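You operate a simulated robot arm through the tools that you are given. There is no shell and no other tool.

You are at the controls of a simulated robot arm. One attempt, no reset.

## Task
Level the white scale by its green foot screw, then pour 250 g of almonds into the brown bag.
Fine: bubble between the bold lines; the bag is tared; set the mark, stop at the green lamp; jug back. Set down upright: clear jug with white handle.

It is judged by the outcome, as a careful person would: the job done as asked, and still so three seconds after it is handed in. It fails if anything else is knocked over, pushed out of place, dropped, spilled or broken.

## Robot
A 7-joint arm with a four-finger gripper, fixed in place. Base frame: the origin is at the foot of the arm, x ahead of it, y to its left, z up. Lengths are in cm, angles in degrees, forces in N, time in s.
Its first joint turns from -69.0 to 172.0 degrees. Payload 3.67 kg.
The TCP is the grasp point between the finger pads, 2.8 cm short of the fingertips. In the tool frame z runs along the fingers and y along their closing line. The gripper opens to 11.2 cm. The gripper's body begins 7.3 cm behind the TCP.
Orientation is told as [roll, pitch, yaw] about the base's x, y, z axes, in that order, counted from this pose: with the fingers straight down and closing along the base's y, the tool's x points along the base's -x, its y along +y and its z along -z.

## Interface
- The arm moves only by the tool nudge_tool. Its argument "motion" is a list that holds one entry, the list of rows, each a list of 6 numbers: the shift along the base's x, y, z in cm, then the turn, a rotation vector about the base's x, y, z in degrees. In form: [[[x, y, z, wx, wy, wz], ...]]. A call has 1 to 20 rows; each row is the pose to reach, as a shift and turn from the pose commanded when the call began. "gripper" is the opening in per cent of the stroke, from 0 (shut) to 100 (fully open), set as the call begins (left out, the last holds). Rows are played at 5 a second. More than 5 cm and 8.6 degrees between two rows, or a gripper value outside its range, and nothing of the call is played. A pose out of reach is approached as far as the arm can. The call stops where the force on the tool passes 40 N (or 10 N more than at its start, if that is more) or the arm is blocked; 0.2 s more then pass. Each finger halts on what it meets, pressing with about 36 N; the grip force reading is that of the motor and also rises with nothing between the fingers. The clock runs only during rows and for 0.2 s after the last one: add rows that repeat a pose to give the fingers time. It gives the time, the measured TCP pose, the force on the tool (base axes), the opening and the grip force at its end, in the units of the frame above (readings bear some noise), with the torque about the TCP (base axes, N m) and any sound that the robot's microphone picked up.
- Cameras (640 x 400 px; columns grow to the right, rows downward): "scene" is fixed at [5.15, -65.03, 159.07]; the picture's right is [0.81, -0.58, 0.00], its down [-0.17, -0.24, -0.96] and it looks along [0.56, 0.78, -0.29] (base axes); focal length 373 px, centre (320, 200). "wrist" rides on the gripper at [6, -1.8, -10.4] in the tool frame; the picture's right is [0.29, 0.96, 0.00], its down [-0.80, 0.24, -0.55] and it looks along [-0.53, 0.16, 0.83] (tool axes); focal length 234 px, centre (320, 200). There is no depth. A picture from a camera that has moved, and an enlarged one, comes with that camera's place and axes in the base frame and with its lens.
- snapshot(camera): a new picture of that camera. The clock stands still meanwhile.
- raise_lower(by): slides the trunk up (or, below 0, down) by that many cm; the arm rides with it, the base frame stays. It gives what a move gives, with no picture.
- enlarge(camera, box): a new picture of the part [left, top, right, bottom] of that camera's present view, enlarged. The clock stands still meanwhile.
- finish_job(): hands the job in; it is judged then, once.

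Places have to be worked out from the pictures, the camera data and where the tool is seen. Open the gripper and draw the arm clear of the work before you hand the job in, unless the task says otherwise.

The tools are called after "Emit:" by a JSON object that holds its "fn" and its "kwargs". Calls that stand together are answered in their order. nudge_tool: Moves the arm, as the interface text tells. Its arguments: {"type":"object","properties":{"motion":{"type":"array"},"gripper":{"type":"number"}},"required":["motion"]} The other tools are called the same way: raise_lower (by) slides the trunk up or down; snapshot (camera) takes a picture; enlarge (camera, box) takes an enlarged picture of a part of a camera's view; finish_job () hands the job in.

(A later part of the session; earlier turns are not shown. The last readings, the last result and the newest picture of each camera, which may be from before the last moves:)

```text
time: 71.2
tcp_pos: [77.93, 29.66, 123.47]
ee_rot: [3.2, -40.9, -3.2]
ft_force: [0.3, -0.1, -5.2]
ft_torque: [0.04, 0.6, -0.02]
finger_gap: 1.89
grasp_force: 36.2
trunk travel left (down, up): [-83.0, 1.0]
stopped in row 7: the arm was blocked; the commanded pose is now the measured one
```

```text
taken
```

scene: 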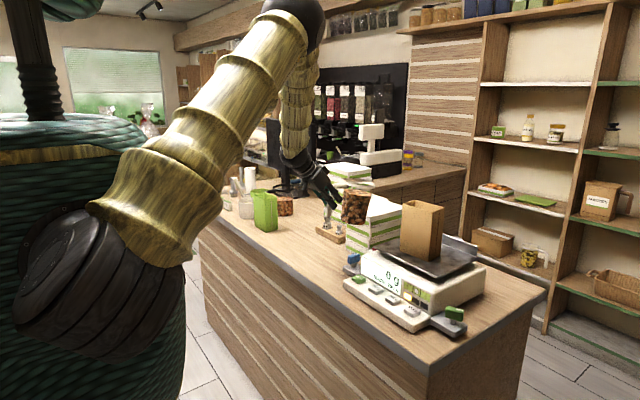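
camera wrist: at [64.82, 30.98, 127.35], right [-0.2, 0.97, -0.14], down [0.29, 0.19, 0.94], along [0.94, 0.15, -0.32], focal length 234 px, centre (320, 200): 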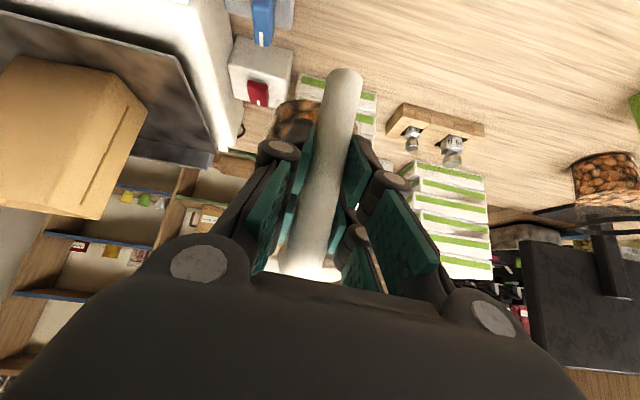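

It drifts rather than rises, so a joint is at its limit here. I'll retreat left to where the arm was free, slowly.

Emit:
{"fn": "nudge_tool", "kwargs": {"motion": [[[-0.2, 1.5, 0, 0, 0, 0], [-0.4, 3.5, 0.2, 0, 0, 0], [-0.6, 5.5, 0.4, -0.5, -1, 0.5], [-0.8, 7.5, 0.6, -1, -2, 1], [-1, 9.5, 0.8, -1.5, -3, 1.5], [-1.2, 11.5, 1, -2, -4, 2], [-1.4, 13.5, 1.2, -2.5, -5, 2.5], [-1.6, 15.5, 1.4, -3, -6, 3], [-1.8, 17, 1.5, -3.2, -7, 3.2], [-1.8, 17, 1.5, -3.2, -7, 3.2]]]}}

Emit:
{"fn": "snapshot", "kwargs": {"camera": "scene"}}

```text
time: 73.4
tcp_pos: [75.84, 47.06, 124.94]
ee_rot: [-1.8, -48.1, 3.6]
ft_force: [-0.2, -0.7, -6.0]
ft_torque: [-0.02, 0.62, -0.02]
finger_gap: 1.87
grasp_force: 36.3
trunk travel left (down, up): [-83.0, 1.0]
```

```text
taken
```

scene: 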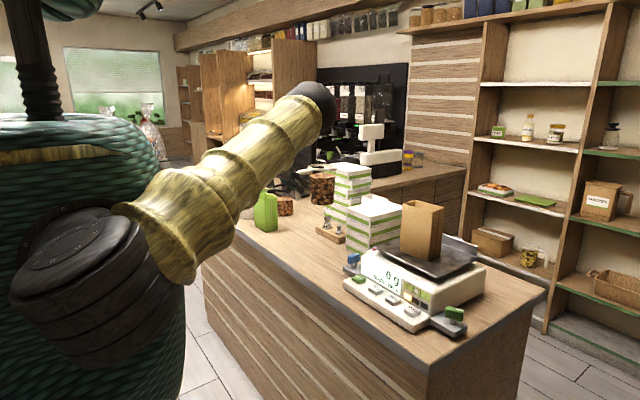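

Fully recovered at (75.8, 47.1, 124.9). Now the plan is to raise here and then swing the whole arm right like a turn about its base (tool yaw turning with it), so mainly the first joint moves.

Emit:
{"fn": "nudge_tool", "kwargs": {"motion": [[[0, 0, 1, 0, 0, 0], [0, 0, 2.5, 0, 0, 0], [0, 0, 4, 0, 0, 0], [0, 0, 5.5, 0, 0, 0], [0, 0, 7, 0, 0, 0], [0, 0, 8.5, 0, 0, 0], [0, 0, 9, 0, 0, 0], [0, 0, 9, 0, 0, 0]]]}}

Emit:
{"fn": "nudge_tool", "kwargs": {"motion": [[[0.8, -1.3, 0, 0, 0, -1], [1.6, -2.7, 0, 0, 0, -2], [2.3, -4, 0, 0, 0, -3], [3, -5.4, 0, 0, 0, -4], [3.7, -6.8, 0, 0, 0, -5], [4.4, -8.2, 0, 0, 0, -6], [5, -9.6, 0, 0, 0, -7], [5.7, -11, 0, 0, 0, -8], [5.7, -11, 0, 0, 0, -8]]]}}

Emit:
{"fn": "snapshot", "kwargs": {"camera": "scene"}}

```text
time: 75.2
tcp_pos: [76.09, 46.99, 134.0]
ee_rot: [-1.7, -48.2, 3.5]
ft_force: [-0.7, 1.1, -4.8]
ft_torque: [-0.02, 0.62, 0.0]
finger_gap: 1.89
grasp_force: 35.7
trunk travel left (down, up): [-83.0, 1.0]
```

```text
time: 77.4
tcp_pos: [84.39, 32.46, 131.87]
ee_rot: [1.2, -44.6, -9.4]
ft_force: [1.1, 0.4, -5.9]
ft_torque: [0.06, 0.62, -0.01]
finger_gap: 1.9
grasp_force: 35.7
trunk travel left (down, up): [-83.0, 1.0]
stopped in row 9: the arm was blocked; the commanded pose is now the measured one
```

```text
taken
```

scene: 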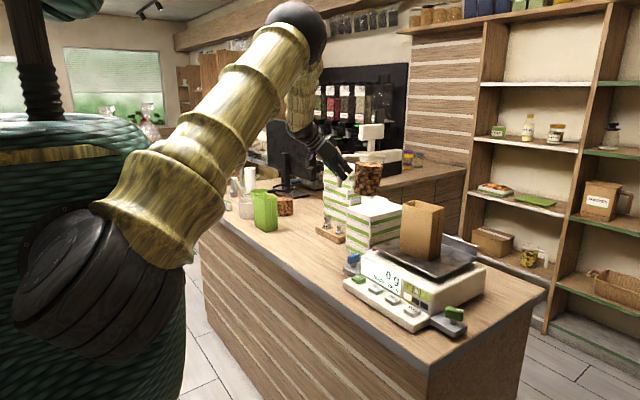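

Again blocked while swinging right at this height; the elbow rises instead of moving right. I'll go back left where it is free, then return to the earlier free posture (tool yaw ~34°, lower), which had the elbow further right.

Emit:
{"fn": "nudge_tool", "kwargs": {"motion": [[[-1, 1.8, -0.5, 0, -0.5, 1], [-2, 3.6, -1, -0.3, -1, 2], [-3, 5.4, -1.5, -0.6, -1.5, 4], [-4, 7.2, -2, -0.9, -2, 6], [-5, 9, -3, -1.2, -2.5, 8], [-6, 11, -4, -1.5, -3, 10], [-7.2, 12.5, -5, -1.8, -3.4, 12], [-8, 13.5, -6, -1.8, -3.4, 13], [-8, 13.5, -6, -1.8, -3.4, 13]]]}}

Emit:
{"fn": "snapshot", "kwargs": {"camera": "scene"}}

```text
time: 79.4
tcp_pos: [75.98, 46.28, 125.98]
ee_rot: [-1.5, -48.4, 5.9]
ft_force: [-0.2, -0.5, -5.8]
ft_torque: [-0.07, 0.63, 0.02]
finger_gap: 1.91
grasp_force: 36.2
trunk travel left (down, up): [-83.0, 1.0]
```

```text
taken
```

scene: 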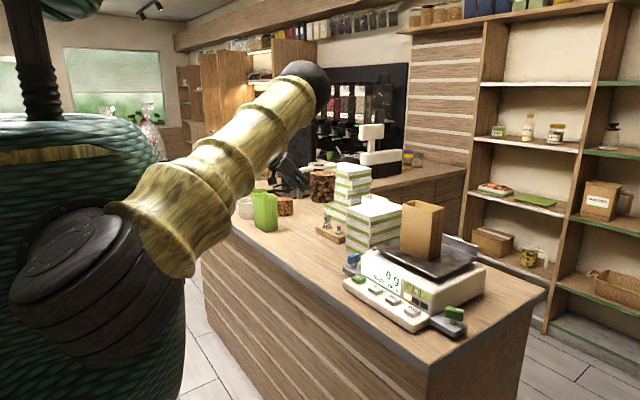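

Free again. Now toward the earlier free posture: lower to z ≈ 117, yaw to ~34°, TCP near (70.5, 38).

Emit:
{"fn": "nudge_tool", "kwargs": {"motion": [[[-0.5, -0.5, -1, 0, 0, 3], [-1, -1, -2, 0, 0, 6], [-1.5, -2, -3, 0, 0, 9], [-2, -3, -4, 0, 0, 12], [-2.6, -4, -5, 0, 0, 15], [-3.2, -5, -6, 0, 0, 18], [-3.8, -6, -7, 0, 0, 21], [-4.4, -7, -8, 0, 0, 24], [-5, -8, -9, 0, 0, 27], [-5, -8, -9, 0, 0, 27]]]}}

Emit:
{"fn": "snapshot", "kwargs": {"camera": "scene"}}

```text
time: 81.6
tcp_pos: [70.94, 38.31, 116.99]
ee_rot: [-1.7, -48.4, 33.1]
ft_force: [-0.4, 1.0, -6.3]
ft_torque: [-0.34, 0.55, 0.01]
finger_gap: 1.9
grasp_force: 35.9
trunk travel left (down, up): [-83.0, 1.0]
```

```text
taken
```

scene: 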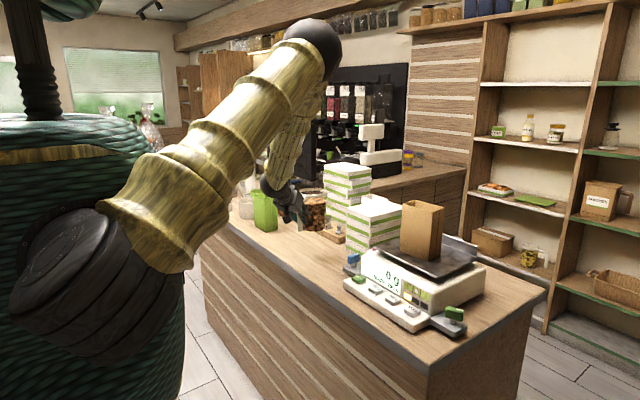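

Free here. Now sweep right along the arc with the yaw following, slowly, at this low height (jug base ≈ 109, above boxes and scale).

Emit:
{"fn": "nudge_tool", "kwargs": {"motion": [[[0.7, -1.2, 0.2, 0, 0, -1], [1.3, -2.5, 0.4, 0, 0, -2], [1.8, -3.8, 0.6, 0, 0, -3], [2.3, -5.1, 0.8, 0, 0, -4], [2.8, -6.4, 1, 0, 0, -5], [3.2, -7.8, 1.2, 0, 0, -6], [3.6, -9.1, 1.4, 0, 0, -7], [3.9, -10.5, 1.6, 0, 0, -8], [3.9, -10.5, 1.6, 0, 0, -8]]]}}

Emit:
{"fn": "snapshot", "kwargs": {"camera": "scene"}}

```text
time: 83.6
tcp_pos: [74.99, 27.76, 118.48]
ee_rot: [-1.6, -48.3, 24.9]
ft_force: [1.3, -0.5, -5.4]
ft_torque: [-0.28, 0.6, -0.01]
finger_gap: 1.89
grasp_force: 35.8
trunk travel left (down, up): [-83.0, 1.0]
```

```text
taken
```

scene: 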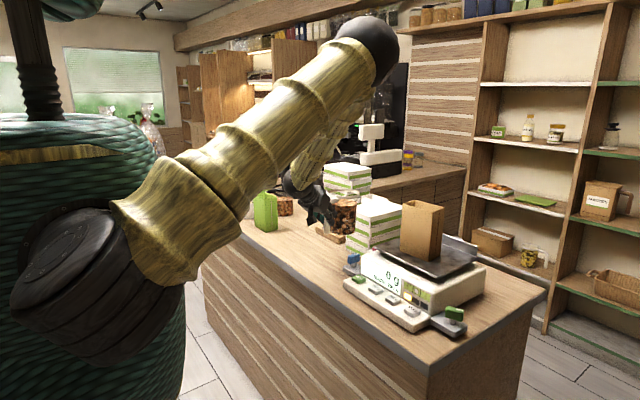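

It works: the elbow now follows to the right. Continue the sweep to y ≈ 6, staying in front of the bag.

Emit:
{"fn": "nudge_tool", "kwargs": {"motion": [[[0.3, -1.3, 0.1, 0, 0, -1], [0.6, -2.7, 0.2, 0, 0, -2], [0.7, -4, 0.3, 0, 0, -3], [0.8, -5.4, 0.4, 0, 0, -4], [1, -6.8, 0.5, 0, 0, -5], [1.1, -8.2, 0.6, 0, 0, -6], [1.2, -9.6, 0.7, 0, 0, -7], [1.2, -11, 0.8, 0, 0, -8], [1, -12.4, 0.9, 0, 0, -9], [0.8, -13.8, 1, 0, 0, -10], [0.5, -15.2, 1.1, 0, 0, -11], [0.3, -16.6, 1.2, 0, 0, -12], [0, -18, 1.3, 0, 0, -13], [-0.2, -19.4, 1.4, 0, 0, -14], [-0.4, -20.8, 1.5, 0, 0, -15], [-0.6, -22, 1.5, 0, 0, -16], [-0.6, -22, 1.5, 0, 0, -16]]]}}

Emit:
{"fn": "snapshot", "kwargs": {"camera": "scene"}}

Emit:
{"fn": "snapshot", "kwargs": {"camera": "wrist"}}

```text
time: 87.2
tcp_pos: [74.17, 5.64, 120.06]
ee_rot: [-1.6, -48.2, 8.9]
ft_force: [0.5, 0.3, -6.0]
ft_torque: [-0.1, 0.62, 0.0]
finger_gap: 1.87
grasp_force: 36.0
trunk travel left (down, up): [-83.0, 1.0]
```

```text
taken
```

scene: 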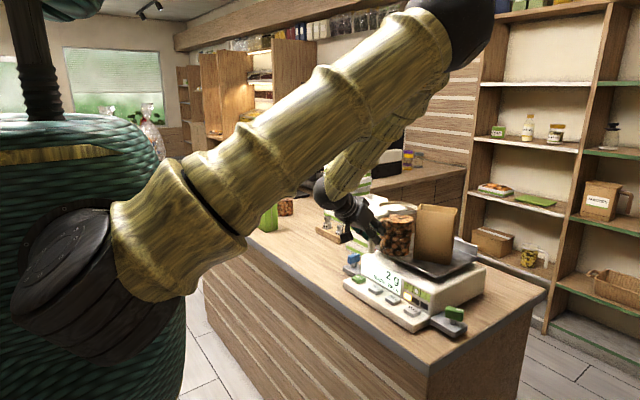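

```text
taken
camera wrist: at [62.87, 2.36, 122.57], right [-0.32, 0.92, -0.23], down [0.08, 0.27, 0.96], along [0.94, 0.29, -0.16], focal length 234 px, centre (320, 200)
```

wrist: 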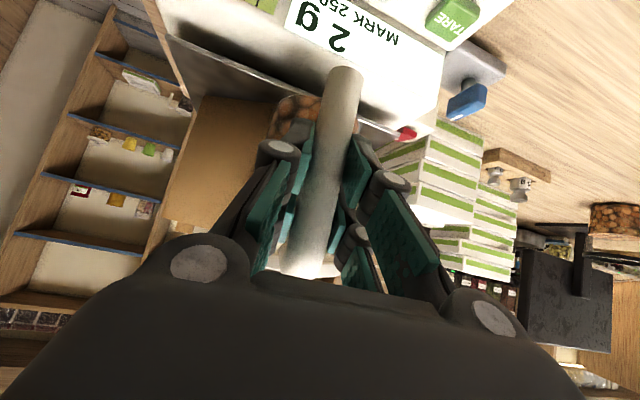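

The display reads 2 g – the jug may be touching the bag or tray. Zooming in before any further motion.

Emit:
{"fn": "enlarge", "kwargs": {"camera": "scene", "box": [340, 180, 500, 320]}}

Emit:
{"fn": "enlarge", "kwargs": {"camera": "wrist", "box": [140, 60, 420, 290]}}

```text
2.86 times, centred on (420, 250) of scene
camera zoom: at [5.15, -65.03, 159.07], right [0.81, -0.58, 0.0], down [-0.17, -0.24, -0.96], along [0.56, 0.78, -0.29], focal length 1065 px, centre (34, 57)
```

zoom: 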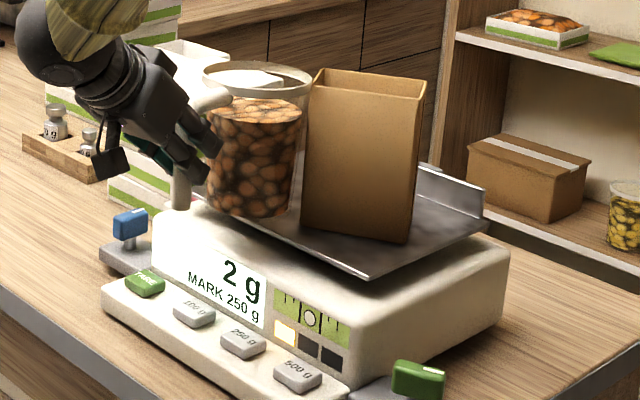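

```text
1.74 times, centred on (280, 175) of wrist
camera zoom: at [62.87, 2.36, 122.57], right [-0.32, 0.92, -0.23], down [0.08, 0.27, 0.96], along [0.94, 0.29, -0.16], focal length 407 px, centre (390, 244)
```

zoom: 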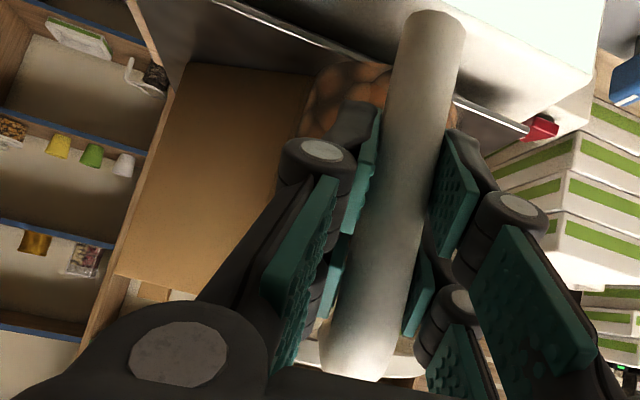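

The jug rim touched the bag and turned it clockwise on the tray; it still stands. I back the jug off straight away in -x and check the reading.

Emit:
{"fn": "nudge_tool", "kwargs": {"motion": [[[-0.6, 0.3, 0, 0, 0, 0], [-1.4, 0.7, 0, 0, 0, 0], [-2.4, 1.1, 0, 0, 0, 0], [-3.4, 1.5, 0, 0, 0, 0], [-4.4, 2, 0, 0, 0, 0], [-4.4, 2, 0, 0, 0, 0]]]}}

Emit:
{"fn": "enlarge", "kwargs": {"camera": "scene", "box": [340, 180, 500, 320]}}

Emit:
{"fn": "snapshot", "kwargs": {"camera": "wrist"}}

```text
time: 88.6
tcp_pos: [69.96, 7.7, 120.14]
ee_rot: [-1.4, -48.5, 8.8]
ft_force: [0.6, -0.6, -6.2]
ft_torque: [-0.08, 0.63, 0.0]
finger_gap: 1.87
grasp_force: 36.0
trunk travel left (down, up): [-83.0, 1.0]
```

```text
2.86 times, centred on (420, 250) of scene
camera zoom: at [5.15, -65.03, 159.07], right [0.81, -0.58, 0.0], down [-0.17, -0.24, -0.96], along [0.56, 0.78, -0.29], focal length 1065 px, centre (34, 57)
```

zoom: 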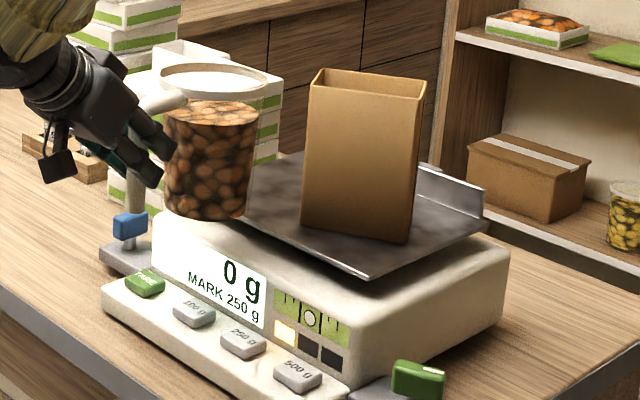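

```text
taken
camera wrist: at [58.53, 4.35, 122.67], right [-0.32, 0.92, -0.23], down [0.08, 0.27, 0.96], along [0.94, 0.29, -0.16], focal length 234 px, centre (320, 200)
```

wrist: 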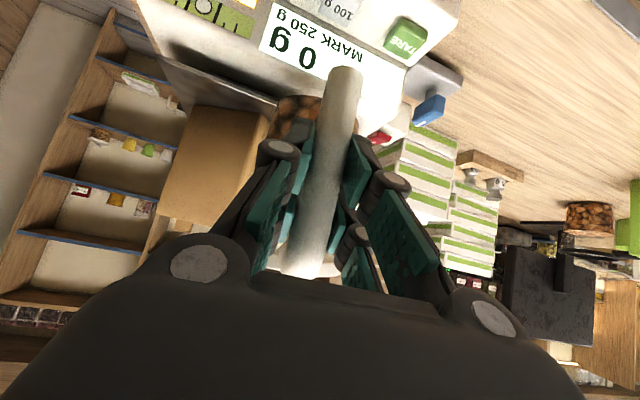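

Reading is 0 g again and the bag stands squarely on the tray, just shifted towards -y and turned ~28° clockwise. I'll measure its new place from both cameras.

Emit:
{"fn": "enlarge", "kwargs": {"camera": "wrist", "box": [120, 80, 300, 240]}}

Emit:
{"fn": "enlarge", "kwargs": {"camera": "scene", "box": [390, 190, 490, 290]}}

```text
2.50 times, centred on (210, 160) of wrist
camera zoom: at [58.53, 4.35, 122.67], right [-0.32, 0.92, -0.23], down [0.08, 0.27, 0.96], along [0.94, 0.29, -0.16], focal length 585 px, centre (595, 300)
```

zoom: 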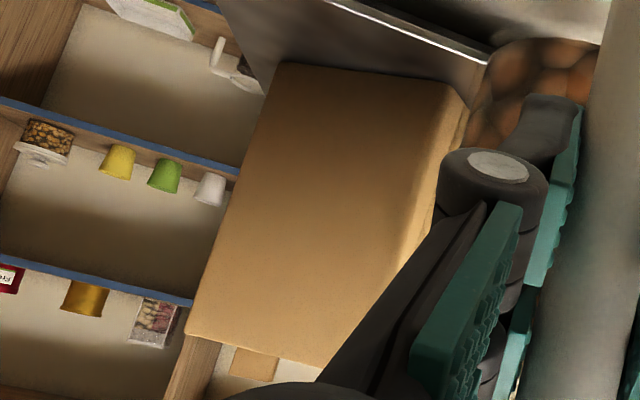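

```text
4.00 times, centred on (440, 240) of scene
camera zoom: at [5.15, -65.03, 159.07], right [0.81, -0.58, 0.0], down [-0.17, -0.24, -0.96], along [0.56, 0.78, -0.29], focal length 1490 px, centre (-160, 40)
```

zoom: 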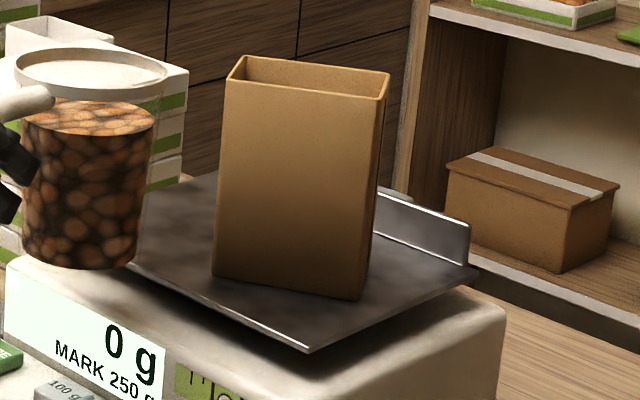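

Both cameras agree: bag top at z ≈ 124.4, centre ≈ (94.6, 0.1), opening ~10.5 × 7 cm with its short axis along az ≈ 30°. I'll pour along az ≈ 18°. First: raise the jug and shift to y ≈ -5, clear of the bag, turning the yaw by +12°.

Emit:
{"fn": "nudge_tool", "kwargs": {"motion": [[[0, 0, 1, 0, 0, 0], [0, 0, 2.5, 0, 0, 0], [0, 0, 4, 0, 0, 0], [0, 0, 5.5, 0, 0, 0], [0, 0, 7, 0, 0, 0], [0, 0, 8.5, 0, 0, 0], [0, 0, 10, 0, 0, 0], [0, 0, 11.5, 0, 0, 0], [0, 0, 12.5, 0, 0, 0], [0, 0, 12.5, 0, 0, 0]]]}}

Emit:
{"fn": "snapshot", "kwargs": {"camera": "scene"}}

```text
time: 90.8
tcp_pos: [69.87, 7.7, 132.67]
ee_rot: [-1.4, -48.3, 8.9]
ft_force: [-0.3, 0.3, -6.2]
ft_torque: [-0.04, 0.63, -0.01]
finger_gap: 1.9
grasp_force: 36.3
trunk travel left (down, up): [-83.0, 1.0]
```

```text
taken
```

scene: 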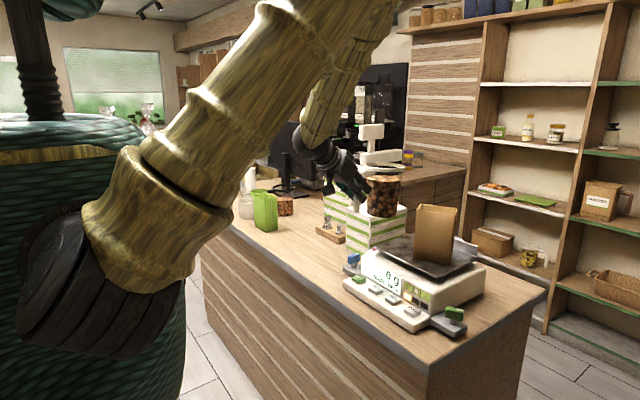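

Exact. Now shift to y ≈ -5.5 with the yaw turning +11°.

Emit:
{"fn": "nudge_tool", "kwargs": {"motion": [[[0, -1, 0, 0, 0, 1], [0, -2.5, 0, 0, 0, 2], [0, -4, 0, 0, 0, 3.5], [0, -5.5, 0, 0, 0, 5], [0, -7, 0, 0, 0, 6.5], [0, -8.5, 0, 0, 0, 8], [0, -10, 0, 0, 0, 9.5], [0, -11.5, 0, 0, 0, 11], [0.3, -13, 0.3, 0, 0, 11.5], [0.3, -13, 0.3, 0, 0, 11.5]]]}}

Emit:
{"fn": "snapshot", "kwargs": {"camera": "scene"}}

Emit:
{"fn": "snapshot", "kwargs": {"camera": "wrist"}}

```text
time: 93.0
tcp_pos: [70.43, -5.36, 132.93]
ee_rot: [-1.6, -48.3, 20.4]
ft_force: [0.2, 0.2, -5.8]
ft_torque: [-0.24, 0.57, -0.01]
finger_gap: 1.89
grasp_force: 36.1
trunk travel left (down, up): [-83.0, 1.0]
```

```text
taken
```

scene: 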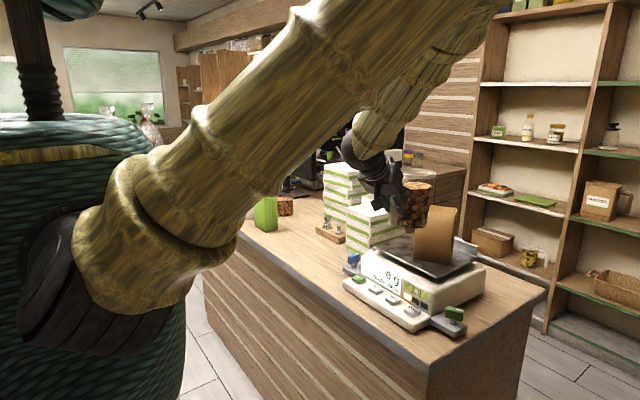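

```text
taken
camera wrist: at [59.82, -10.94, 135.41], right [-0.49, 0.84, -0.23], down [0.02, 0.28, 0.96], along [0.87, 0.47, -0.16], focal length 234 px, centre (320, 200)
```

wrist: 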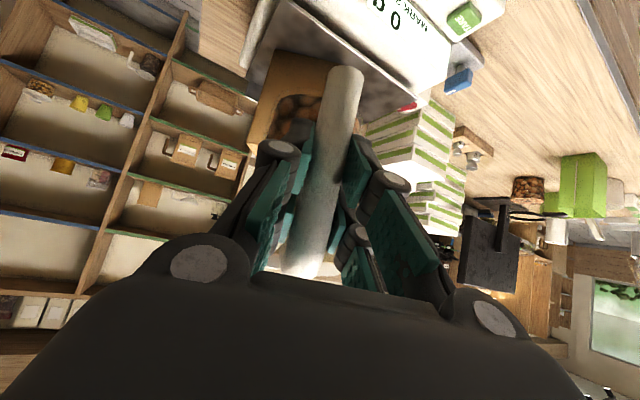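

Jug points at az ≈ 18°. Now tilt to 28° (still short of spilling) behind the bag while rising slightly and aligning with the bag's centre line.

Emit:
{"fn": "nudge_tool", "kwargs": {"motion": [[[0.1, -0.3, 0.4, -1.08, 3.33, 0], [0.2, -0.6, 0.8, -2.16, 6.66, 0], [0.3, -0.9, 1.2, -3.24, 9.99, 0], [0.4, -1.2, 1.6, -4.33, 13.3, 0], [0.5, -1.5, 2, -5.41, 16.6, 0], [0.6, -1.8, 2.4, -6.5, 20, 0], [0.7, -2.1, 2.8, -7.57, 23.3, 0], [0.7, -2.1, 3.2, -8.65, 26.6, 0], [0.7, -2.1, 3.2, -8.65, 26.6, 0]]]}}

Emit:
{"fn": "snapshot", "kwargs": {"camera": "scene"}}

Emit:
{"fn": "enlarge", "kwargs": {"camera": "scene", "box": [350, 140, 510, 300]}}

Emit:
{"fn": "snapshot", "kwargs": {"camera": "wrist"}}

```text
time: 95.0
tcp_pos: [70.8, -7.57, 136.11]
ee_rot: [-0.3, -20.4, 19.7]
ft_force: [-0.2, -0.6, -5.3]
ft_torque: [-0.16, 0.48, -0.01]
finger_gap: 1.88
grasp_force: 35.9
trunk travel left (down, up): [-83.0, 1.0]
```

```text
taken
```

scene: 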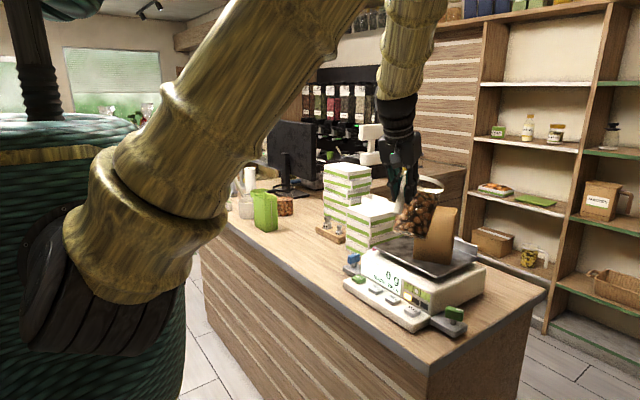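

```text
2.50 times, centred on (430, 220) of scene
camera zoom: at [5.15, -65.03, 159.07], right [0.81, -0.58, 0.0], down [-0.17, -0.24, -0.96], along [0.56, 0.78, -0.29], focal length 932 px, centre (45, 150)
```

zoom: 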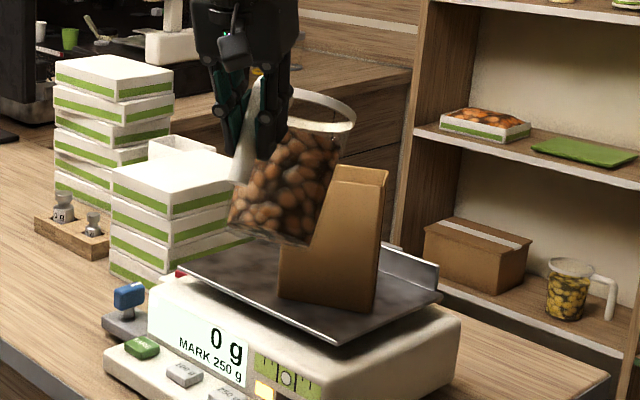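

```text
taken
camera wrist: at [62.86, -12.26, 143.89], right [-0.57, 0.81, -0.11], down [0.44, 0.42, 0.8], along [0.69, 0.41, -0.6], focal length 234 px, centre (320, 200)
```

wrist: 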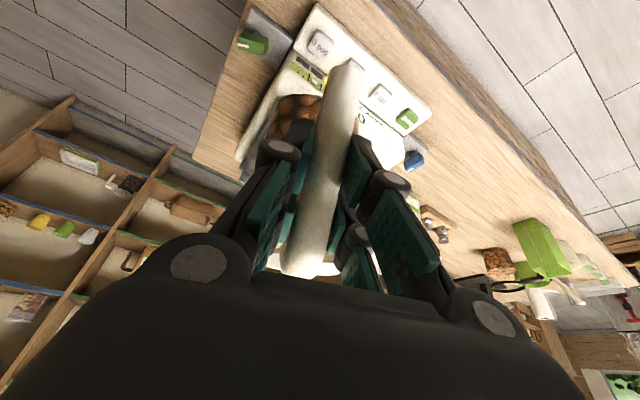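

Tilt to 28° went exactly; almonds still inside. I want to verify the rim's actual position and the bag before moving over it.

Emit:
{"fn": "enlarge", "kwargs": {"camera": "scene", "box": [385, 165, 475, 275]}}

Emit:
{"fn": "enlarge", "kwargs": {"camera": "wrist", "box": [230, 40, 430, 180]}}

```text
3.64 times, centred on (430, 220) of scene
camera zoom: at [5.15, -65.03, 159.07], right [0.81, -0.58, 0.0], down [-0.17, -0.24, -0.96], along [0.56, 0.78, -0.29], focal length 1355 px, centre (-80, 127)
```

zoom: 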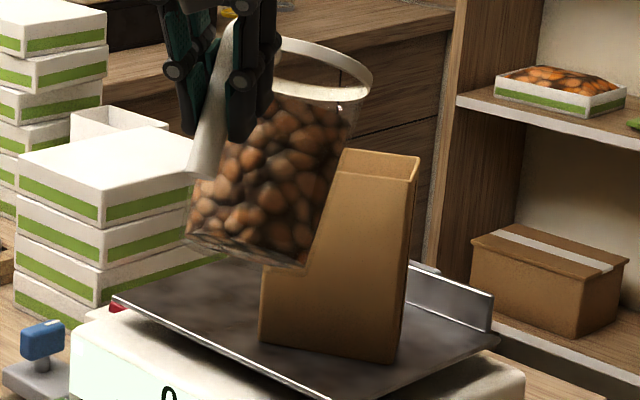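

```text
2.86 times, centred on (330, 110) of wrist
camera zoom: at [62.86, -12.26, 143.89], right [-0.57, 0.81, -0.11], down [0.44, 0.42, 0.8], along [0.69, 0.41, -0.6], focal length 669 px, centre (291, 457)
```

zoom: 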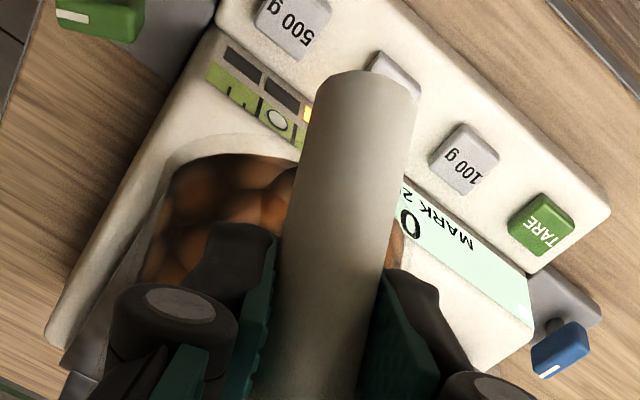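

The rim is where predicted (lip ≈ (86.5, -2.5, 133)). Now advance along az 18° so the lip comes over the bag opening, ending at 35° tilt.

Emit:
{"fn": "nudge_tool", "kwargs": {"motion": [[[1, 0.3, 0, 0, 0, 0], [2.3, 0.75, 0.1, 0, 0, 0], [3.6, 1.15, 0.2, 0, 0, 0], [4.9, 1.55, 0.3, 0, 0, 0], [6.2, 1.95, 0.3, -0.5, 1.6, 0], [7.2, 2.3, 0.4, -1.2, 3.8, 0], [7.65, 2.43, 0.4, -2.16, 6.66, 0], [7.65, 2.43, 0.4, -2.16, 6.66, 0]]]}}

Emit:
{"fn": "enlarge", "kwargs": {"camera": "scene", "box": [350, 140, 510, 320]}}

Emit:
{"fn": "snapshot", "kwargs": {"camera": "scene"}}

```text
time: 96.8
tcp_pos: [78.45, -5.06, 136.6]
ee_rot: [-0.1, -13.4, 19.6]
ft_force: [-1.5, -0.9, -5.8]
ft_torque: [-0.14, 0.43, 0.01]
finger_gap: 1.9
grasp_force: 36.2
trunk travel left (down, up): [-83.0, 1.0]
```

```text
2.22 times, centred on (430, 230) of scene
camera zoom: at [5.15, -65.03, 159.07], right [0.81, -0.58, 0.0], down [-0.17, -0.24, -0.96], along [0.56, 0.78, -0.29], focal length 828 px, centre (76, 133)
```

zoom: 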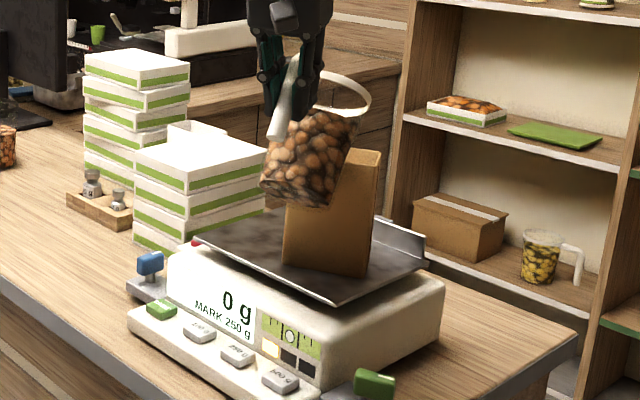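

```text
taken
```

scene: 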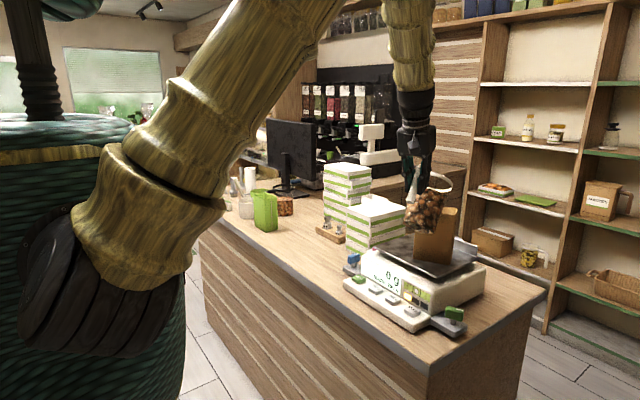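

The lip is right above the bag opening at 35°, still 0 g. Tilting further in small steps while holding the lip over the opening; checking after each.

Emit:
{"fn": "nudge_tool", "kwargs": {"motion": [[[0.3, 0.1, 0, -0.77, 2.38, 0], [0.7, 0.2, 0.1, -1.54, 4.76, 0], [1.05, 0.3, 0.1, -2.32, 7.13, 0], [1.05, 0.3, 0.1, -2.32, 7.13, 0]]]}}

Emit:
{"fn": "enlarge", "kwargs": {"camera": "scene", "box": [350, 160, 490, 310]}}

```text
time: 97.8
tcp_pos: [79.53, -4.75, 136.64]
ee_rot: [0.1, -6.0, 19.6]
ft_force: [0.1, 0.8, -4.9]
ft_torque: [-0.09, 0.36, 0.03]
finger_gap: 1.9
grasp_force: 36.3
trunk travel left (down, up): [-83.0, 1.0]
```

```text
2.67 times, centred on (420, 235) of scene
camera zoom: at [5.15, -65.03, 159.07], right [0.81, -0.58, 0.0], down [-0.17, -0.24, -0.96], along [0.56, 0.78, -0.29], focal length 994 px, centre (53, 107)
```

zoom: 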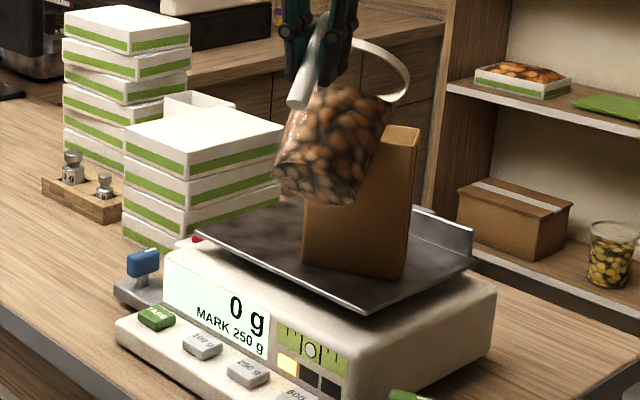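

Still 0 g at ~42°. Tilting to 50°.

Emit:
{"fn": "nudge_tool", "kwargs": {"motion": [[[0.25, 0.08, 0.35, -0.77, 2.38, 0], [0.55, 0.15, 0.7, -1.54, 4.76, 0], [0.84, 0.23, 1.05, -2.32, 7.13, 0], [0.84, 0.23, 1.05, -2.32, 7.13, 0]]]}}

Emit:
{"fn": "enlarge", "kwargs": {"camera": "scene", "box": [350, 160, 490, 310]}}

```text
time: 98.8
tcp_pos: [80.54, -4.61, 137.62]
ee_rot: [0.4, 1.6, 19.6]
ft_force: [-0.3, 0.6, -6.0]
ft_torque: [-0.11, 0.3, 0.04]
finger_gap: 1.91
grasp_force: 35.5
trunk travel left (down, up): [-83.0, 1.0]
```

```text
2.67 times, centred on (420, 235) of scene
camera zoom: at [5.15, -65.03, 159.07], right [0.81, -0.58, 0.0], down [-0.17, -0.24, -0.96], along [0.56, 0.78, -0.29], focal length 994 px, centre (53, 107)
```

zoom: 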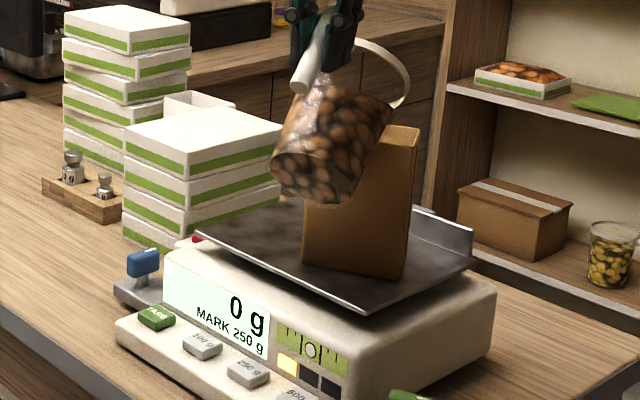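

Still 0 g at 50°. On to ~57°.

Emit:
{"fn": "nudge_tool", "kwargs": {"motion": [[[0.4, 0.13, 0.4, -0.77, 2.38, 0], [0.8, 0.26, 0.8, -1.54, 4.76, 0], [1.2, 0.4, 1.3, -2.32, 7.13, 0], [1.2, 0.4, 1.3, -2.32, 7.13, 0]]]}}

Emit:
{"fn": "enlarge", "kwargs": {"camera": "scene", "box": [350, 160, 490, 310]}}

```text
time: 99.8
tcp_pos: [81.62, -4.07, 138.99]
ee_rot: [0.4, 9.1, 19.6]
ft_force: [-0.9, 0.6, -5.6]
ft_torque: [-0.07, 0.23, -0.04]
finger_gap: 1.89
grasp_force: 35.6
trunk travel left (down, up): [-83.0, 1.0]
```

```text
2.67 times, centred on (420, 235) of scene
camera zoom: at [5.15, -65.03, 159.07], right [0.81, -0.58, 0.0], down [-0.17, -0.24, -0.96], along [0.56, 0.78, -0.29], focal length 994 px, centre (53, 107)
```

zoom: 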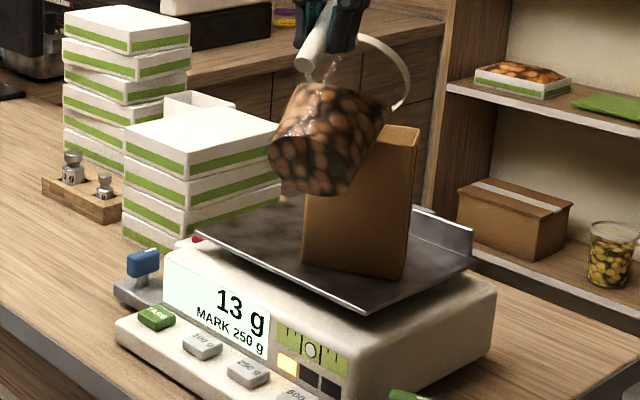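

Almonds started to flow: 13 g. I'll hold this tilt for a moment to see the flow rate.

Emit:
{"fn": "nudge_tool", "kwargs": {"motion": [[[0, 0, 0, 0, 0, 0], [0, 0, 0, 0, 0, 0]]]}}

Emit:
{"fn": "enlarge", "kwargs": {"camera": "scene", "box": [350, 160, 490, 310]}}

```text
time: 100.4
tcp_pos: [81.52, -3.99, 139.06]
ee_rot: [0.4, 9.1, 19.5]
ft_force: [0.3, 0.1, -6.0]
ft_torque: [-0.07, 0.23, 0.02]
finger_gap: 1.91
grasp_force: 35.9
trunk travel left (down, up): [-83.0, 1.0]
```

```text
2.67 times, centred on (420, 235) of scene
camera zoom: at [5.15, -65.03, 159.07], right [0.81, -0.58, 0.0], down [-0.17, -0.24, -0.96], along [0.56, 0.78, -0.29], focal length 994 px, centre (53, 107)
```

zoom: 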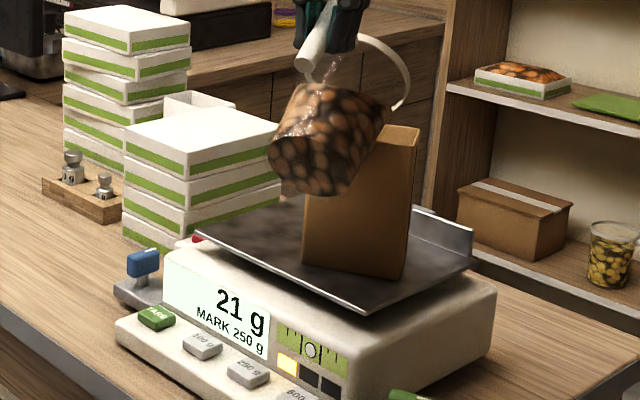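

21 g, a gentle flow. Tilting ~4.5° more and holding briefly.

Emit:
{"fn": "nudge_tool", "kwargs": {"motion": [[[0.4, 0.12, 0.45, -0.7, 2.14, 0], [0.85, 0.25, 0.9, -1.39, 4.28, 0], [0.85, 0.25, 0.9, -1.39, 4.28, 0], [0.85, 0.25, 0.9, -1.39, 4.28, 0]]]}}

Emit:
{"fn": "enlarge", "kwargs": {"camera": "scene", "box": [350, 160, 490, 310]}}

```text
time: 101.4
tcp_pos: [82.48, -3.85, 139.74]
ee_rot: [0.6, 13.6, 19.7]
ft_force: [-1.1, 0.6, -5.3]
ft_torque: [-0.04, 0.14, -0.02]
finger_gap: 1.92
grasp_force: 35.7
trunk travel left (down, up): [-83.0, 1.0]
```

```text
2.67 times, centred on (420, 235) of scene
camera zoom: at [5.15, -65.03, 159.07], right [0.81, -0.58, 0.0], down [-0.17, -0.24, -0.96], along [0.56, 0.78, -0.29], focal length 994 px, centre (53, 107)
```

zoom: 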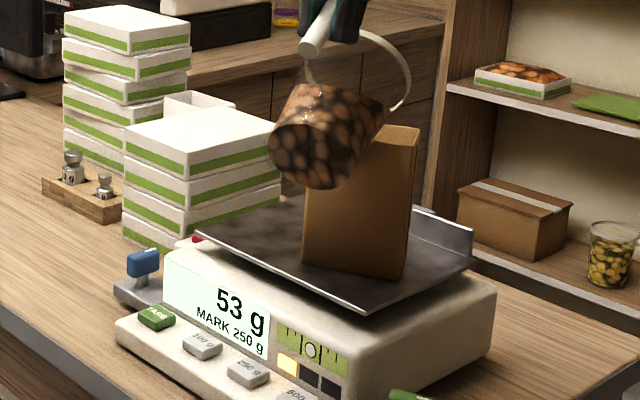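

53 g and the tray looks clean. Next few degrees (to ~66°).

Emit:
{"fn": "nudge_tool", "kwargs": {"motion": [[[0.45, 0.15, 0.35, -0.62, 1.9, 0], [0.9, 0.28, 0.7, -1.24, 3.8, 0], [0.9, 0.28, 0.7, -1.24, 3.8, 0], [0.9, 0.28, 0.7, -1.24, 3.8, 0]]]}}

Emit:
{"fn": "enlarge", "kwargs": {"camera": "scene", "box": [350, 160, 490, 310]}}

```text
time: 102.4
tcp_pos: [83.41, -3.57, 140.59]
ee_rot: [0.7, 17.6, 19.6]
ft_force: [0.8, -0.1, -4.3]
ft_torque: [-0.06, 0.13, 0.01]
finger_gap: 1.91
grasp_force: 36.1
trunk travel left (down, up): [-83.0, 1.0]
```

```text
2.67 times, centred on (420, 235) of scene
camera zoom: at [5.15, -65.03, 159.07], right [0.81, -0.58, 0.0], down [-0.17, -0.24, -0.96], along [0.56, 0.78, -0.29], focal length 994 px, centre (53, 107)
```

zoom: 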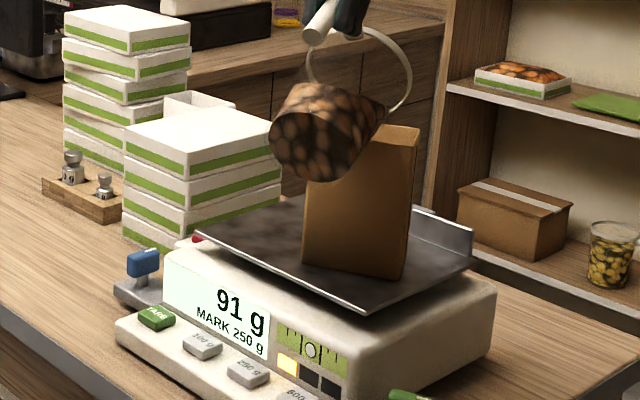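

91 g. I'll hold a second here to see how the flow decays.

Emit:
{"fn": "nudge_tool", "kwargs": {"motion": [[[0, 0, 0, 0, 0, 0], [0, 0, 0, 0, 0, 0], [0, 0, 0, 0, 0, 0], [0, 0, 0, 0, 0, 0]]]}}

Emit:
{"fn": "enlarge", "kwargs": {"camera": "scene", "box": [350, 160, 490, 310]}}

```text
time: 103.4
tcp_pos: [83.42, -3.44, 140.53]
ee_rot: [0.7, 17.6, 19.5]
ft_force: [-1.0, -0.3, -4.2]
ft_torque: [-0.05, 0.1, 0.04]
finger_gap: 1.89
grasp_force: 35.9
trunk travel left (down, up): [-83.0, 1.0]
```

```text
2.67 times, centred on (420, 235) of scene
camera zoom: at [5.15, -65.03, 159.07], right [0.81, -0.58, 0.0], down [-0.17, -0.24, -0.96], along [0.56, 0.78, -0.29], focal length 994 px, centre (53, 107)
```

zoom: 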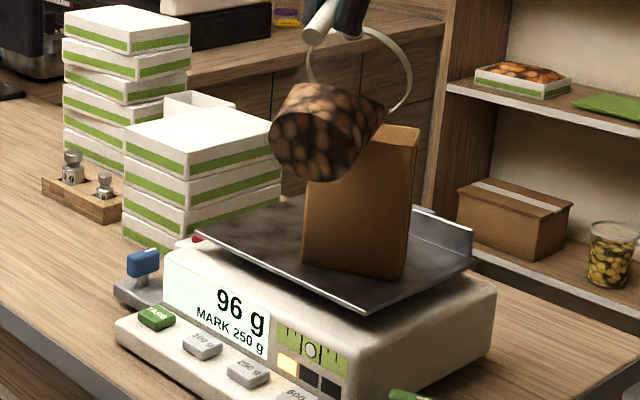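

Flow settles quickly with tilt (~96 g at 66°), about 9–10 g per degree. Next to ~72°.

Emit:
{"fn": "nudge_tool", "kwargs": {"motion": [[[0.4, 0.1, 0.4, -0.6, 1.84, 0], [0.8, 0.2, 0.75, -1.2, 3.68, 0], [1.1, 0.3, 1.1, -1.79, 5.52, 0], [1.1, 0.3, 1.1, -1.79, 5.52, 0], [1.1, 0.3, 1.1, -1.79, 5.52, 0], [1.1, 0.3, 1.1, -1.79, 5.52, 0]]]}}

Emit:
{"fn": "enlarge", "kwargs": {"camera": "scene", "box": [350, 160, 490, 310]}}

```text
time: 104.8
tcp_pos: [84.62, -3.31, 141.67]
ee_rot: [0.9, 23.4, 19.8]
ft_force: [0.1, -0.2, -5.0]
ft_torque: [-0.01, 0.05, -0.01]
finger_gap: 1.91
grasp_force: 35.9
trunk travel left (down, up): [-83.0, 1.0]
```

```text
2.67 times, centred on (420, 235) of scene
camera zoom: at [5.15, -65.03, 159.07], right [0.81, -0.58, 0.0], down [-0.17, -0.24, -0.96], along [0.56, 0.78, -0.29], focal length 994 px, centre (53, 107)
```

zoom: 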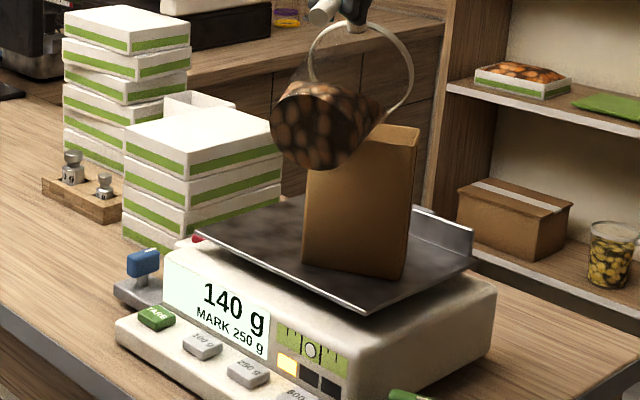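

140 g. Next to ~77°.

Emit:
{"fn": "nudge_tool", "kwargs": {"motion": [[[0.4, 0.13, 0.25, -0.52, 1.6, 0], [0.8, 0.27, 0.5, -1.03, 3.17, 0], [1.15, 0.4, 0.75, -1.545, 4.755, 0], [1.15, 0.4, 0.75, -1.545, 4.755, 0], [1.15, 0.4, 0.75, -1.545, 4.755, 0]]]}}

Emit:
{"fn": "enlarge", "kwargs": {"camera": "scene", "box": [350, 160, 490, 310]}}

```text
time: 106.0
tcp_pos: [85.6, -2.81, 142.41]
ee_rot: [1.1, 28.5, 19.9]
ft_force: [0.1, 0.2, -4.2]
ft_torque: [0.01, 0.03, 0.01]
finger_gap: 1.88
grasp_force: 36.1
trunk travel left (down, up): [-83.0, 1.0]
```

```text
2.67 times, centred on (420, 235) of scene
camera zoom: at [5.15, -65.03, 159.07], right [0.81, -0.58, 0.0], down [-0.17, -0.24, -0.96], along [0.56, 0.78, -0.29], focal length 994 px, centre (53, 107)
```

zoom: 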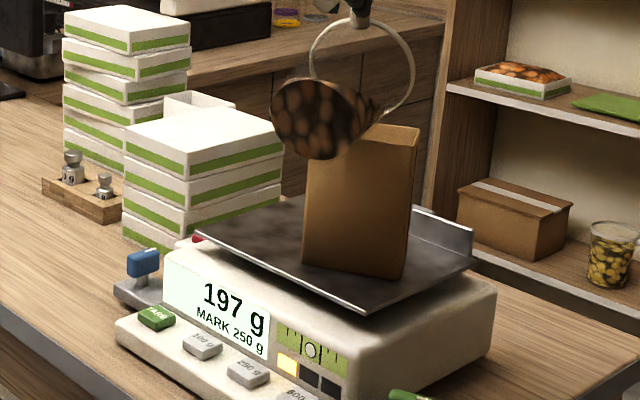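

197 g. Smaller steps now: +2.5°.

Emit:
{"fn": "nudge_tool", "kwargs": {"motion": [[[0.3, 0.1, 0.15, -0.4, 1.2, 0], [0.58, 0.18, 0.3, -0.77, 2.38, 0], [0.58, 0.18, 0.3, -0.77, 2.38, 0], [0.58, 0.18, 0.3, -0.77, 2.38, 0], [0.58, 0.18, 0.3, -0.77, 2.38, 0]]]}}

Emit:
{"fn": "enlarge", "kwargs": {"camera": "scene", "box": [350, 160, 490, 310]}}

```text
time: 107.2
tcp_pos: [86.37, -2.75, 142.7]
ee_rot: [1.2, 30.9, 19.9]
ft_force: [0.0, 0.0, -3.3]
ft_torque: [0.01, 0.02, 0.01]
finger_gap: 1.91
grasp_force: 35.9
trunk travel left (down, up): [-83.0, 1.0]
```

```text
2.67 times, centred on (420, 235) of scene
camera zoom: at [5.15, -65.03, 159.07], right [0.81, -0.58, 0.0], down [-0.17, -0.24, -0.96], along [0.56, 0.78, -0.29], focal length 994 px, centre (53, 107)
```

zoom: 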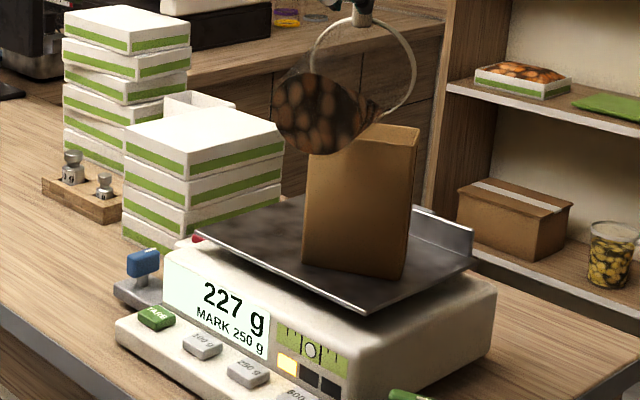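

227 g. +1.1° more and hold.

Emit:
{"fn": "nudge_tool", "kwargs": {"motion": [[[0.13, 0.04, 0.06, -0.17, 0.52, 0], [0.25, 0.08, 0.12, -0.34, 1.05, 0], [0.25, 0.08, 0.12, -0.34, 1.05, 0], [0.25, 0.08, 0.12, -0.34, 1.05, 0]]]}}

Emit:
{"fn": "enlarge", "kwargs": {"camera": "scene", "box": [350, 160, 490, 310]}}

```text
time: 108.2
tcp_pos: [86.59, -2.6, 142.9]
ee_rot: [1.2, 32.0, 19.8]
ft_force: [0.3, 1.2, -3.7]
ft_torque: [-0.03, 0.01, 0.02]
finger_gap: 1.89
grasp_force: 36.1
trunk travel left (down, up): [-83.0, 1.0]
```

```text
2.67 times, centred on (420, 235) of scene
camera zoom: at [5.15, -65.03, 159.07], right [0.81, -0.58, 0.0], down [-0.17, -0.24, -0.96], along [0.56, 0.78, -0.29], focal length 994 px, centre (53, 107)
```

zoom: 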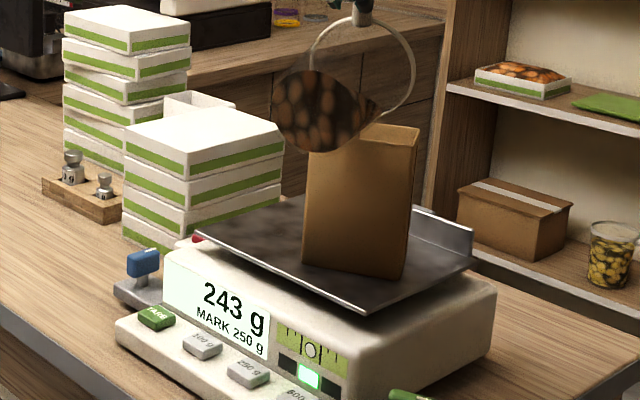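

Green lamp is lit at 243 g. I'll let the last trickle settle for a moment, then tilt back.

Emit:
{"fn": "nudge_tool", "kwargs": {"motion": [[[0, 0, 0, 0, 0, 0], [0, 0, 0, 0, 0, 0]]]}}

Emit:
{"fn": "enlarge", "kwargs": {"camera": "scene", "box": [350, 160, 490, 310]}}

```text
time: 108.8
tcp_pos: [86.42, -2.52, 142.82]
ee_rot: [1.2, 32.0, 19.8]
ft_force: [0.4, -0.6, -3.8]
ft_torque: [-0.03, -0.03, 0.01]
finger_gap: 1.88
grasp_force: 36.3
trunk travel left (down, up): [-83.0, 1.0]
```

```text
2.67 times, centred on (420, 235) of scene
camera zoom: at [5.15, -65.03, 159.07], right [0.81, -0.58, 0.0], down [-0.17, -0.24, -0.96], along [0.56, 0.78, -0.29], focal length 994 px, centre (53, 107)
```

zoom: 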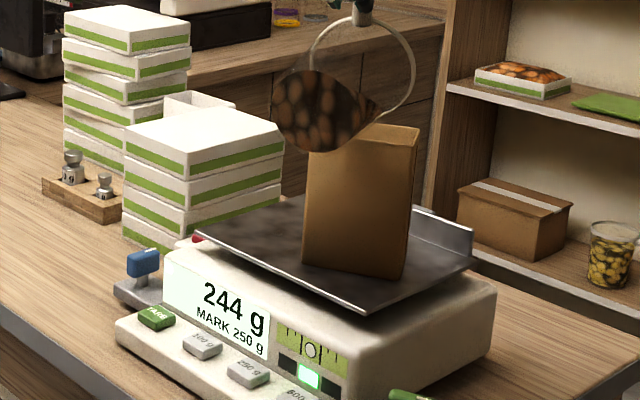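

244 g and steady, green. A last 0.35° nudge brings it closer to 250 g.

Emit:
{"fn": "nudge_tool", "kwargs": {"motion": [[[0.06, 0.02, 0.03, -0.11, 0.33, 0], [0.06, 0.02, 0.03, -0.11, 0.33, 0], [0.06, 0.02, 0.03, -0.11, 0.33, 0]]]}}

Emit:
{"fn": "enlarge", "kwargs": {"camera": "scene", "box": [350, 160, 490, 310]}}

```text
time: 109.6
tcp_pos: [86.43, -2.63, 142.84]
ee_rot: [1.2, 32.1, 19.8]
ft_force: [-0.7, 0.3, -4.1]
ft_torque: [-0.02, -0.01, 0.01]
finger_gap: 1.88
grasp_force: 35.4
trunk travel left (down, up): [-83.0, 1.0]
```

```text
2.67 times, centred on (420, 235) of scene
camera zoom: at [5.15, -65.03, 159.07], right [0.81, -0.58, 0.0], down [-0.17, -0.24, -0.96], along [0.56, 0.78, -0.29], focal length 994 px, centre (53, 107)
```

zoom: 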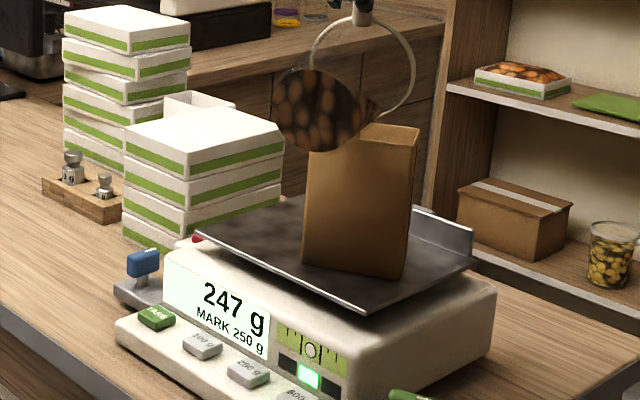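

247 g with the green lamp: stop. Tilting back along the same path, lip over the bag until nearly upright, then backing off.

Emit:
{"fn": "nudge_tool", "kwargs": {"motion": [[[-1, -0.27, 0.5, 1.545, -4.755, 0], [-2.2, -0.65, -0.1, 3.09, -9.51, 0], [-3.5, -1.06, -1.1, 4.94, -15.2, 0], [-4.8, -1.5, -2.5, 7.1, -21.9, 0], [-6, -1.87, -3.6, 9.27, -28.5, 0], [-6.95, -2.2, -4.7, 11.4, -35.2, 0], [-7.7, -2.43, -5.1, 13.6, -41.8, 0], [-9.5, -3, -5.3, 15.76, -48.5, 0], [-12, -3.8, -5.5, 16.4, -50.4, 0], [-14.5, -4.6, -5.5, 16.4, -50.4, 0], [-16, -5, -5.5, 16.4, -50.4, 0], [-16, -5, -5.5, 16.4, -50.4, 0]]]}}

Emit:
{"fn": "snapshot", "kwargs": {"camera": "scene"}}

Emit:
{"fn": "enlarge", "kwargs": {"camera": "scene", "box": [350, 160, 490, 310]}}

```text
time: 112.2
tcp_pos: [70.48, -7.65, 137.33]
ee_rot: [-0.2, -20.7, 19.8]
ft_force: [0.4, -0.1, -3.4]
ft_torque: [-0.08, 0.3, 0.0]
finger_gap: 1.87
grasp_force: 36.3
trunk travel left (down, up): [-83.0, 1.0]
```

```text
taken
```

scene: 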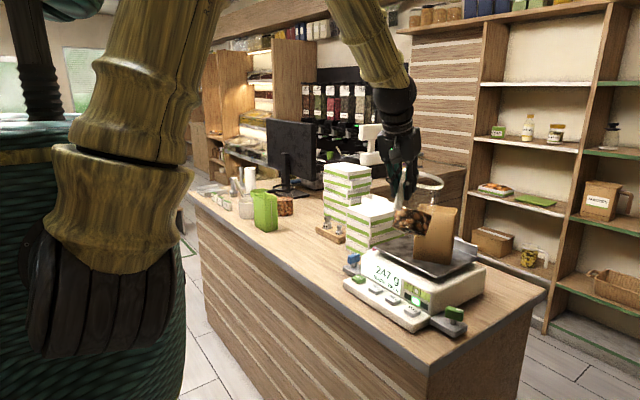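

```text
2.67 times, centred on (420, 235) of scene
camera zoom: at [5.15, -65.03, 159.07], right [0.81, -0.58, 0.0], down [-0.17, -0.24, -0.96], along [0.56, 0.78, -0.29], focal length 994 px, centre (53, 107)
```

zoom: 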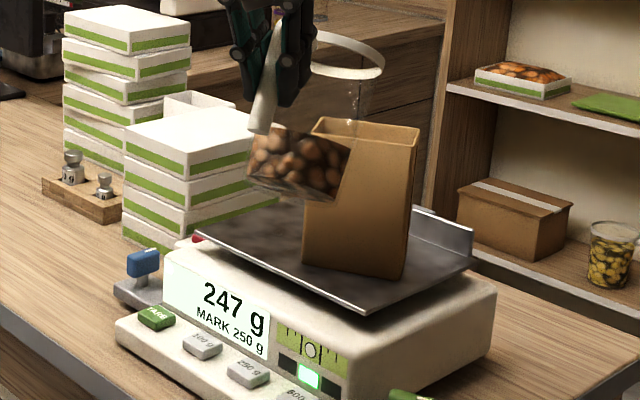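

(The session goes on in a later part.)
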